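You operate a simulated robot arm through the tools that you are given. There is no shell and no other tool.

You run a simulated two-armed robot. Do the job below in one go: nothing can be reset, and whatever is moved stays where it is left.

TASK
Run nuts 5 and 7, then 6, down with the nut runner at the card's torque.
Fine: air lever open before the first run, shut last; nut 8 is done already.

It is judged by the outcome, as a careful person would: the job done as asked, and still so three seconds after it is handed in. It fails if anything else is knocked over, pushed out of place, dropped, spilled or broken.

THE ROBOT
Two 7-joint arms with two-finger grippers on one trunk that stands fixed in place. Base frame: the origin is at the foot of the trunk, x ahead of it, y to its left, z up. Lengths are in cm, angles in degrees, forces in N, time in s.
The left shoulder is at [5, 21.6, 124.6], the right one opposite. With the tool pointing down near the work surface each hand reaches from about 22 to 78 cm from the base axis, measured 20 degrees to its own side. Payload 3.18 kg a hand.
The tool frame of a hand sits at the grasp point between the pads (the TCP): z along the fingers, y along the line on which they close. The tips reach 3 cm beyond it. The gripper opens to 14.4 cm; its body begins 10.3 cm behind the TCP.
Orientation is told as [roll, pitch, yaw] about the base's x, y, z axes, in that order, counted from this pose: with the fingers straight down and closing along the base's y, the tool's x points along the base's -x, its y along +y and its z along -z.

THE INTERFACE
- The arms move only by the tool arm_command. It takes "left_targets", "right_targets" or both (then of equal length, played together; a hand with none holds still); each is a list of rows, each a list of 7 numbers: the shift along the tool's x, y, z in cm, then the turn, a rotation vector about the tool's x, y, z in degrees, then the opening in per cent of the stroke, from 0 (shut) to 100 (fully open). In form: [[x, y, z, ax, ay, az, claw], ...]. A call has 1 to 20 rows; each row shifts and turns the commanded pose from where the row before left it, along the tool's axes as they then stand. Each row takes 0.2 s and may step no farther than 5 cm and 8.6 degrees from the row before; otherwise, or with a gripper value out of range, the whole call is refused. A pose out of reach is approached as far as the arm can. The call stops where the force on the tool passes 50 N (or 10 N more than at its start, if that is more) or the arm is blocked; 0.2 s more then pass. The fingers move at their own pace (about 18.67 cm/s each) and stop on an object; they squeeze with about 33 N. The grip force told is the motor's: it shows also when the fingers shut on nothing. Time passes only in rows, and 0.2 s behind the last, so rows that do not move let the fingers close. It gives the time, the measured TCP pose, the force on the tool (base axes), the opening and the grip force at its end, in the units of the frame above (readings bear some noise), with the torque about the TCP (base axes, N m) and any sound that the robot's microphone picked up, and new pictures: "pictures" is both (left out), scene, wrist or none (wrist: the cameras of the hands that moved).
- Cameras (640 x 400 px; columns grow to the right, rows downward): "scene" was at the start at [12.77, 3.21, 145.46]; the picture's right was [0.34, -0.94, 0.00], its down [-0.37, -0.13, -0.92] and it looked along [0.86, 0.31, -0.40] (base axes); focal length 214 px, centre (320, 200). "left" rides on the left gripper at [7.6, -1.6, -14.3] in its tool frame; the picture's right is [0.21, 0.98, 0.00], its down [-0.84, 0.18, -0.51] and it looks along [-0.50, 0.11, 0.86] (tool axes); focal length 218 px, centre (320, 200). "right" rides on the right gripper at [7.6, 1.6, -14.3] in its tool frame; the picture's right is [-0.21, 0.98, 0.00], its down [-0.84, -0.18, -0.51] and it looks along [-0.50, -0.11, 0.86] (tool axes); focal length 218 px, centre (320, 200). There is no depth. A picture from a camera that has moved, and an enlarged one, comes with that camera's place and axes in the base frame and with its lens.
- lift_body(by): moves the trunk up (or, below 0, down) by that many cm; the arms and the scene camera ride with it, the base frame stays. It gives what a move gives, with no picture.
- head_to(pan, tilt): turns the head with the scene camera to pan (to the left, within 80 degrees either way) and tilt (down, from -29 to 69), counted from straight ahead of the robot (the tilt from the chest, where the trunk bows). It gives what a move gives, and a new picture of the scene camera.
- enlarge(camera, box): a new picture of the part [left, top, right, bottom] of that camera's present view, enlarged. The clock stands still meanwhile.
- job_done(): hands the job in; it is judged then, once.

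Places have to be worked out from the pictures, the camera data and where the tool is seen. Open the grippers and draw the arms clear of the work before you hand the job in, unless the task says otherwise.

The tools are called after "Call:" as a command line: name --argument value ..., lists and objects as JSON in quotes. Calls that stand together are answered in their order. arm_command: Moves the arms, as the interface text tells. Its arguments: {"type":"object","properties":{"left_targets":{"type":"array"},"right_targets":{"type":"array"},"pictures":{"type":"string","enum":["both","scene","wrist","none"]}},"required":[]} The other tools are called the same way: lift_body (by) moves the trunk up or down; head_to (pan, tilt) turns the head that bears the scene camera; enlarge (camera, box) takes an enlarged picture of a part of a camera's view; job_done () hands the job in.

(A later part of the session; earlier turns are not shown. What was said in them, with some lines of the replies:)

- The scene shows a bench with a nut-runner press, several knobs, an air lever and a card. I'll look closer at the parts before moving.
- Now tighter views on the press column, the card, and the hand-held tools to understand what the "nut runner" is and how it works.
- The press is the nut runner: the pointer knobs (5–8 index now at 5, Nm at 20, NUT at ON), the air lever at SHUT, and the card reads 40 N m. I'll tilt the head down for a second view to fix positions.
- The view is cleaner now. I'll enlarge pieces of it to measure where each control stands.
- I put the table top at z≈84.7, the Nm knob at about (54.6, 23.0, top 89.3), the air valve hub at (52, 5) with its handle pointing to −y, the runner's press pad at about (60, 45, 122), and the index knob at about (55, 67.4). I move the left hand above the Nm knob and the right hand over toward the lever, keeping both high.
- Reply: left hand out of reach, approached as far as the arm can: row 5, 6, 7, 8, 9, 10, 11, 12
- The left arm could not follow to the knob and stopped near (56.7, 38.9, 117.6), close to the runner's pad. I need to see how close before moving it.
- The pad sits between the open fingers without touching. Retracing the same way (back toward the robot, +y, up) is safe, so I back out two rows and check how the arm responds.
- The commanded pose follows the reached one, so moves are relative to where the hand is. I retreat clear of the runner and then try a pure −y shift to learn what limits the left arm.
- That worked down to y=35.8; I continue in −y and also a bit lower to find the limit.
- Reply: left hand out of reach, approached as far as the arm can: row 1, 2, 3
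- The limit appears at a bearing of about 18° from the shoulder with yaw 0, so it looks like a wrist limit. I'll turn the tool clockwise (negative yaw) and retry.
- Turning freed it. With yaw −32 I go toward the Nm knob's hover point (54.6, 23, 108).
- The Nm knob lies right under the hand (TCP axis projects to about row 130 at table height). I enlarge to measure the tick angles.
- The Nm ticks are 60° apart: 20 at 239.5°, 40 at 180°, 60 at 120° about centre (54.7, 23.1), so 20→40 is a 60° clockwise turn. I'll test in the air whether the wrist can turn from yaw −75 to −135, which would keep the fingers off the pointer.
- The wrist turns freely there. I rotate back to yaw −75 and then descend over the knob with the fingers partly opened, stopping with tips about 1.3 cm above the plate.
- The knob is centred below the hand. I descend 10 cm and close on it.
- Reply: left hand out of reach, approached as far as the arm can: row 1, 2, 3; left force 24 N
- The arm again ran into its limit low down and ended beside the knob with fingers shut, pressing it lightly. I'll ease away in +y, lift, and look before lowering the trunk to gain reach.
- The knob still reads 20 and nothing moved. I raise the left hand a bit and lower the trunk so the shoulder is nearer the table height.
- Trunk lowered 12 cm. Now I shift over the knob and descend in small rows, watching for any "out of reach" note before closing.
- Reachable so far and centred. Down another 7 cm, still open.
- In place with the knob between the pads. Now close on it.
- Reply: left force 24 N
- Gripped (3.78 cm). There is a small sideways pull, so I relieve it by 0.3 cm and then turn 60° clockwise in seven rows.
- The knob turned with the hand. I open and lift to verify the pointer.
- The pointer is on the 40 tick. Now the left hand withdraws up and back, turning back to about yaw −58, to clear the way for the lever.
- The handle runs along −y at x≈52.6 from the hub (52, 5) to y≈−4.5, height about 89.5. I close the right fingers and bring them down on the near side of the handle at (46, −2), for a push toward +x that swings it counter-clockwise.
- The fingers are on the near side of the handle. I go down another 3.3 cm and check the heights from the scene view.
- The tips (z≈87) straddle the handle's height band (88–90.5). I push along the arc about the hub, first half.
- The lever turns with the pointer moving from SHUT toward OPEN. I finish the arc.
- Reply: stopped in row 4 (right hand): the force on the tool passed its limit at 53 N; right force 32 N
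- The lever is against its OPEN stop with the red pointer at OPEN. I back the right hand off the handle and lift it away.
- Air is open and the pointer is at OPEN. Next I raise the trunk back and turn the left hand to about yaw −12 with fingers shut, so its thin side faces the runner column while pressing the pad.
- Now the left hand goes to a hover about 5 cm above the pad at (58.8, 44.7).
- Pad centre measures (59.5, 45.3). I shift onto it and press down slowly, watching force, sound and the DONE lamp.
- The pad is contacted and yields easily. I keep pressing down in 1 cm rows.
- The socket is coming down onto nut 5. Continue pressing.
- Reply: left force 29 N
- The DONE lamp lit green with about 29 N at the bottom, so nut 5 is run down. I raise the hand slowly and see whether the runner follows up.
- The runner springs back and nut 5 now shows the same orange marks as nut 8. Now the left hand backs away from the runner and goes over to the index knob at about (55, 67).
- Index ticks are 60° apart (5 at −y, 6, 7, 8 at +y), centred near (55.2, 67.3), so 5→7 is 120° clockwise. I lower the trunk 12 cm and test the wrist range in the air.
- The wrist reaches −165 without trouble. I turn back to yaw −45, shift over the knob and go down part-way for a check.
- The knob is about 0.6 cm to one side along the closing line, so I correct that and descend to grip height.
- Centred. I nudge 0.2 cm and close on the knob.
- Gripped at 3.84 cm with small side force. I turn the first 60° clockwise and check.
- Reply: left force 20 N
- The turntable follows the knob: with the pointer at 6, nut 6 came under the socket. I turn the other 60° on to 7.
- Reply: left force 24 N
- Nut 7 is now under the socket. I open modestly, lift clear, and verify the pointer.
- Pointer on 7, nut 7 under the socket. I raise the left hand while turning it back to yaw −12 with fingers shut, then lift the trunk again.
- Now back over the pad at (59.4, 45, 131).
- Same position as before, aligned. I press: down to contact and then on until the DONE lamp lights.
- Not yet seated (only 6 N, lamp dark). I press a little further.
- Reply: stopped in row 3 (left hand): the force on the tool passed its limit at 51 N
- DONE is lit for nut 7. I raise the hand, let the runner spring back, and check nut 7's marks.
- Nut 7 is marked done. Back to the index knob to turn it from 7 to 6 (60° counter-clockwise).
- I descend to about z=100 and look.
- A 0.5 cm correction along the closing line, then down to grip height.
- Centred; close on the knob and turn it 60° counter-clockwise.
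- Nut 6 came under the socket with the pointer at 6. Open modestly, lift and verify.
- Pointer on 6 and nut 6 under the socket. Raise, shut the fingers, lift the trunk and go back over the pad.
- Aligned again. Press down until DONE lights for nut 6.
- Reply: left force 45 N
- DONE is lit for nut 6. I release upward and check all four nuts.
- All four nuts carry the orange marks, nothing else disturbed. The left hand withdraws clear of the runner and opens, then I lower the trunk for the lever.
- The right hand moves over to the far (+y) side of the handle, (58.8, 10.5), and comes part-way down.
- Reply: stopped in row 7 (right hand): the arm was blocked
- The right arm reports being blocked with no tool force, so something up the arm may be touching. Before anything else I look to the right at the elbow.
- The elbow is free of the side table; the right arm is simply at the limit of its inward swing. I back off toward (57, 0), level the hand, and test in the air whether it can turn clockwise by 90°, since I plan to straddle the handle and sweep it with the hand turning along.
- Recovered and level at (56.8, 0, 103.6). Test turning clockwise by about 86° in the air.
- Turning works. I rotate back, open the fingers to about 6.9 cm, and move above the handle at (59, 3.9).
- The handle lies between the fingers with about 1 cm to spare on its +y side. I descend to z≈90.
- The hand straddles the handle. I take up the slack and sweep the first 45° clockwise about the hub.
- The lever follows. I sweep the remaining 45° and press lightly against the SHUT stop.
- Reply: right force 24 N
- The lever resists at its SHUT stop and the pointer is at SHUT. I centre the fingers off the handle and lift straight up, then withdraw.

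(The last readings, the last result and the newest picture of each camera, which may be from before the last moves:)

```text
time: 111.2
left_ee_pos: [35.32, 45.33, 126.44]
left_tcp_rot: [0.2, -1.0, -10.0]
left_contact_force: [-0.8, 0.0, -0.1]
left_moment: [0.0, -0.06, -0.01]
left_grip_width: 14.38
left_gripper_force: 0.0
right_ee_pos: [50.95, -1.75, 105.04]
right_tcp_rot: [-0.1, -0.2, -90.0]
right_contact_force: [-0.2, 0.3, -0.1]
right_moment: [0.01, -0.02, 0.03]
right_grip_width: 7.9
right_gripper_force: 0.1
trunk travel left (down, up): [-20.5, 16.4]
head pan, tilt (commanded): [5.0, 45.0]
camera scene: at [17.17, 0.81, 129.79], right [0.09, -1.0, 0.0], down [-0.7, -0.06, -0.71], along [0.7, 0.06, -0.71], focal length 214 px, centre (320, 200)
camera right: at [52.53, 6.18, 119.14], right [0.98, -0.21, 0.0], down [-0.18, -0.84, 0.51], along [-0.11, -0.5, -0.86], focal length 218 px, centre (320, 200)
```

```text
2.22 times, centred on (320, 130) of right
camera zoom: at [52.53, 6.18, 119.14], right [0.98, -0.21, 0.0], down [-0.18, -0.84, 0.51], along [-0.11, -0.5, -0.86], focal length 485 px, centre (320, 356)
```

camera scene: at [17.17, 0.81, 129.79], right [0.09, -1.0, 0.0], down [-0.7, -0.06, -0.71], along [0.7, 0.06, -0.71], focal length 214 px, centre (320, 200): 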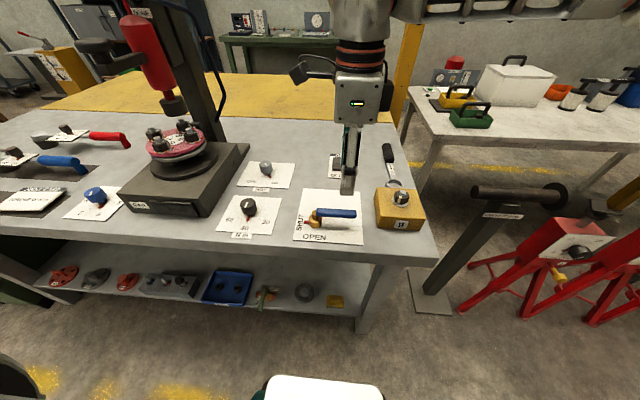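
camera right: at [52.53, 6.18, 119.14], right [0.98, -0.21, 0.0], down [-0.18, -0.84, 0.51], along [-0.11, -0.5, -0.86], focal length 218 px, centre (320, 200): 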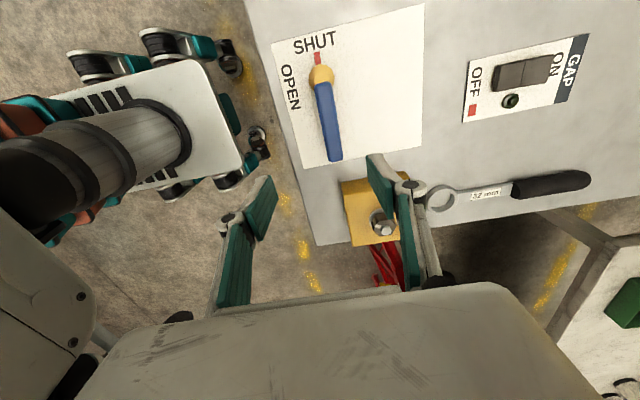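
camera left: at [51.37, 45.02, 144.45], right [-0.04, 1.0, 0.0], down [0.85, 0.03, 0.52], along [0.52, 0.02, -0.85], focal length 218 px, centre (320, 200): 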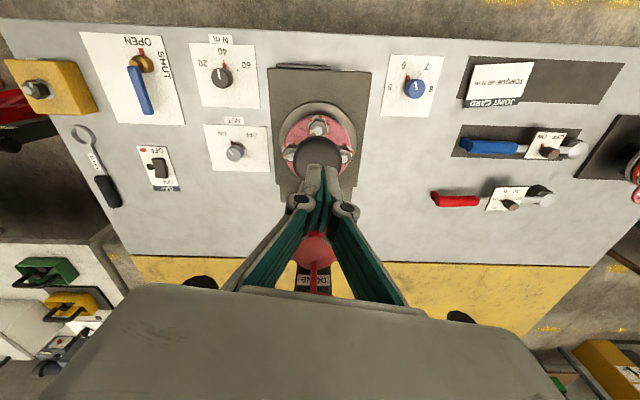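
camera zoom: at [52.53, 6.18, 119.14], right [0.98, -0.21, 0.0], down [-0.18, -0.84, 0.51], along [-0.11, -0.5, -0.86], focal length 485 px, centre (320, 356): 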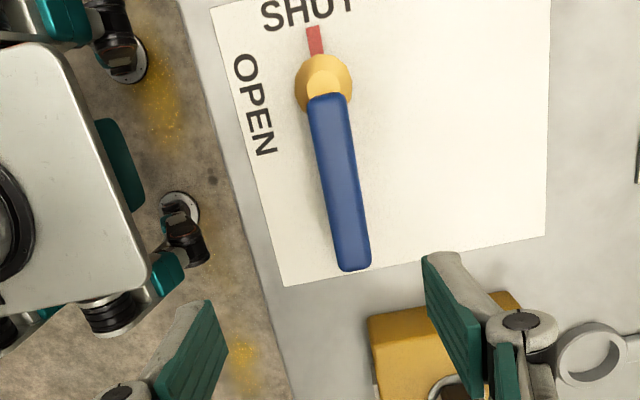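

The air lever is shut, pointer at SHUT. The right hand withdraws back and up, opened, and I take a final overall look.

Call:
arm_command --right_targets '[[0, -3, -3, 0, 0, 0, 55], [-1, -3.5, -3, 0, 0, 0, 55], [-2, -3.5, -2, 0, 0, 0, 70], [-2, -3.5, -1, 0, 0, 0, 100], [-2, 0, 0, 0, 0, 0, 100]]' --pictures "none"

Call:
head_to --pan 18 --tilt 35

Call:
enlarge --camera "scene" --box '[160, 60, 320, 240]'

Call:
enlarge --camera "scene" --box '[260, 170, 500, 300]'

```text
time: 112.3
left_ee_pos: [35.2, 45.22, 126.46]
left_tcp_rot: [0.3, -1.0, -9.9]
left_contact_force: [0.8, 0.4, -0.4]
left_moment: [0.04, 0.03, 0.0]
left_grip_width: 14.4
left_gripper_force: 0.1
right_ee_pos: [37.35, -8.78, 114.16]
right_tcp_rot: [-0.1, -0.2, -90.0]
right_contact_force: [-0.2, 0.1, 1.1]
right_moment: [0.0, 0.0, 0.01]
right_grip_width: 14.42
right_gripper_force: 0.1
trunk travel left (down, up): [-20.5, 16.4]
head pan, tilt (commanded): [5.0, 45.0]
```

```text
time: 113.1
left_ee_pos: [35.38, 45.22, 126.57]
left_tcp_rot: [0.2, -1.0, -10.0]
left_contact_force: [-0.3, -0.2, 0.1]
left_moment: [0.03, 0.01, 0.03]
left_grip_width: 14.39
left_gripper_force: 0.0
right_ee_pos: [37.41, -8.75, 114.2]
right_tcp_rot: [-0.1, -0.1, -90.0]
right_contact_force: [-0.2, 0.3, 0.2]
right_moment: [-0.01, 0.01, 0.0]
right_grip_width: 14.38
right_gripper_force: 0.2
trunk travel left (down, up): [-20.5, 16.4]
head pan, tilt (commanded): [18.0, 35.0]
camera scene: at [17.54, 2.78, 131.25], right [0.31, -0.95, 0.0], down [-0.55, -0.18, -0.82], along [0.78, 0.25, -0.57], focal length 214 px, centre (320, 200)
```

scene: 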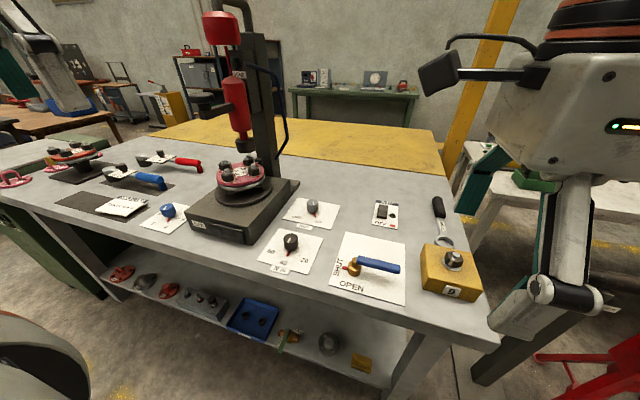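

```text
2.22 times, centred on (240, 150) of scene
camera zoom: at [17.54, 2.78, 131.25], right [0.31, -0.95, 0.0], down [-0.55, -0.18, -0.82], along [0.78, 0.25, -0.57], focal length 477 px, centre (498, 311)
```

zoom: 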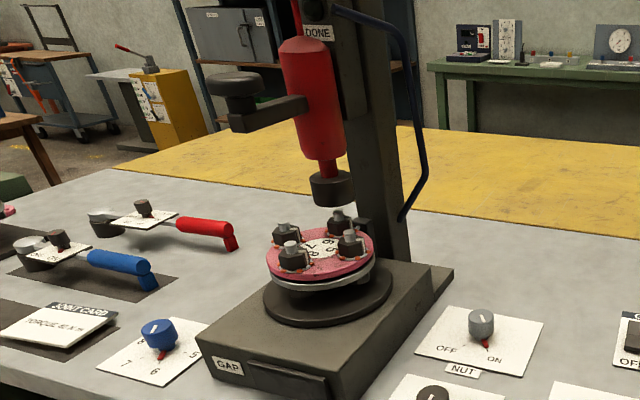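

```text
2.67 times, centred on (380, 235) of scene
camera zoom: at [17.54, 2.78, 131.25], right [0.31, -0.95, 0.0], down [-0.55, -0.18, -0.82], along [0.78, 0.25, -0.57], focal length 572 px, centre (160, 107)
```

zoom: 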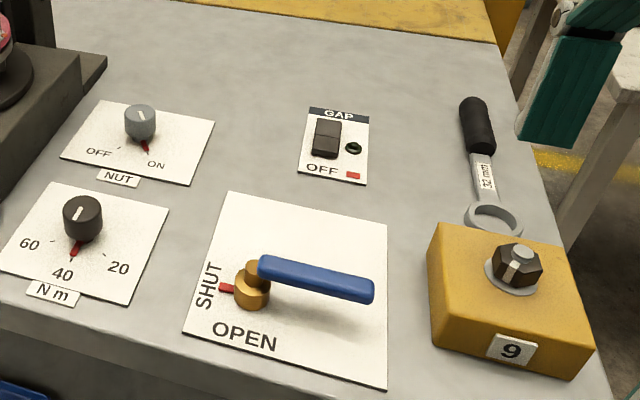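

All four nuts are marked and the runner is up. Torque is at 40, NUT is still at ON, and the air lever is at SHUT. Nothing else has moved, and both hands are open and clear of the work, so I hand the job in.

Call:
job_done

```text
The job is handed in.
```

Nuts 5, 7 and 6 are run down, in that order, at the card's 40 N m. The DONE lamp lit on each one, and all four nuts, including 8, now carry the orange marks.

- **Torque:** the Nm knob stood at 20, so I turned it to 40 before the first run. It is still at 40.
- **Air lever:** I opened it before the first run and shut it after the last. Its pointer is at SHUT.
- **Index knob:** it now points at 6, the last nut run. It was at 5 at the start.
- **Light contacts:** on my first try at the Nm knob, the shut left fingers pressed its side; it stayed at 20. Later the right arm stalled once while coming down to the lever. I saw nothing moved either time.

The NUT knob (ON) and GAP switch (OFF) were left as they were. Both grippers are open and clear of the bench.
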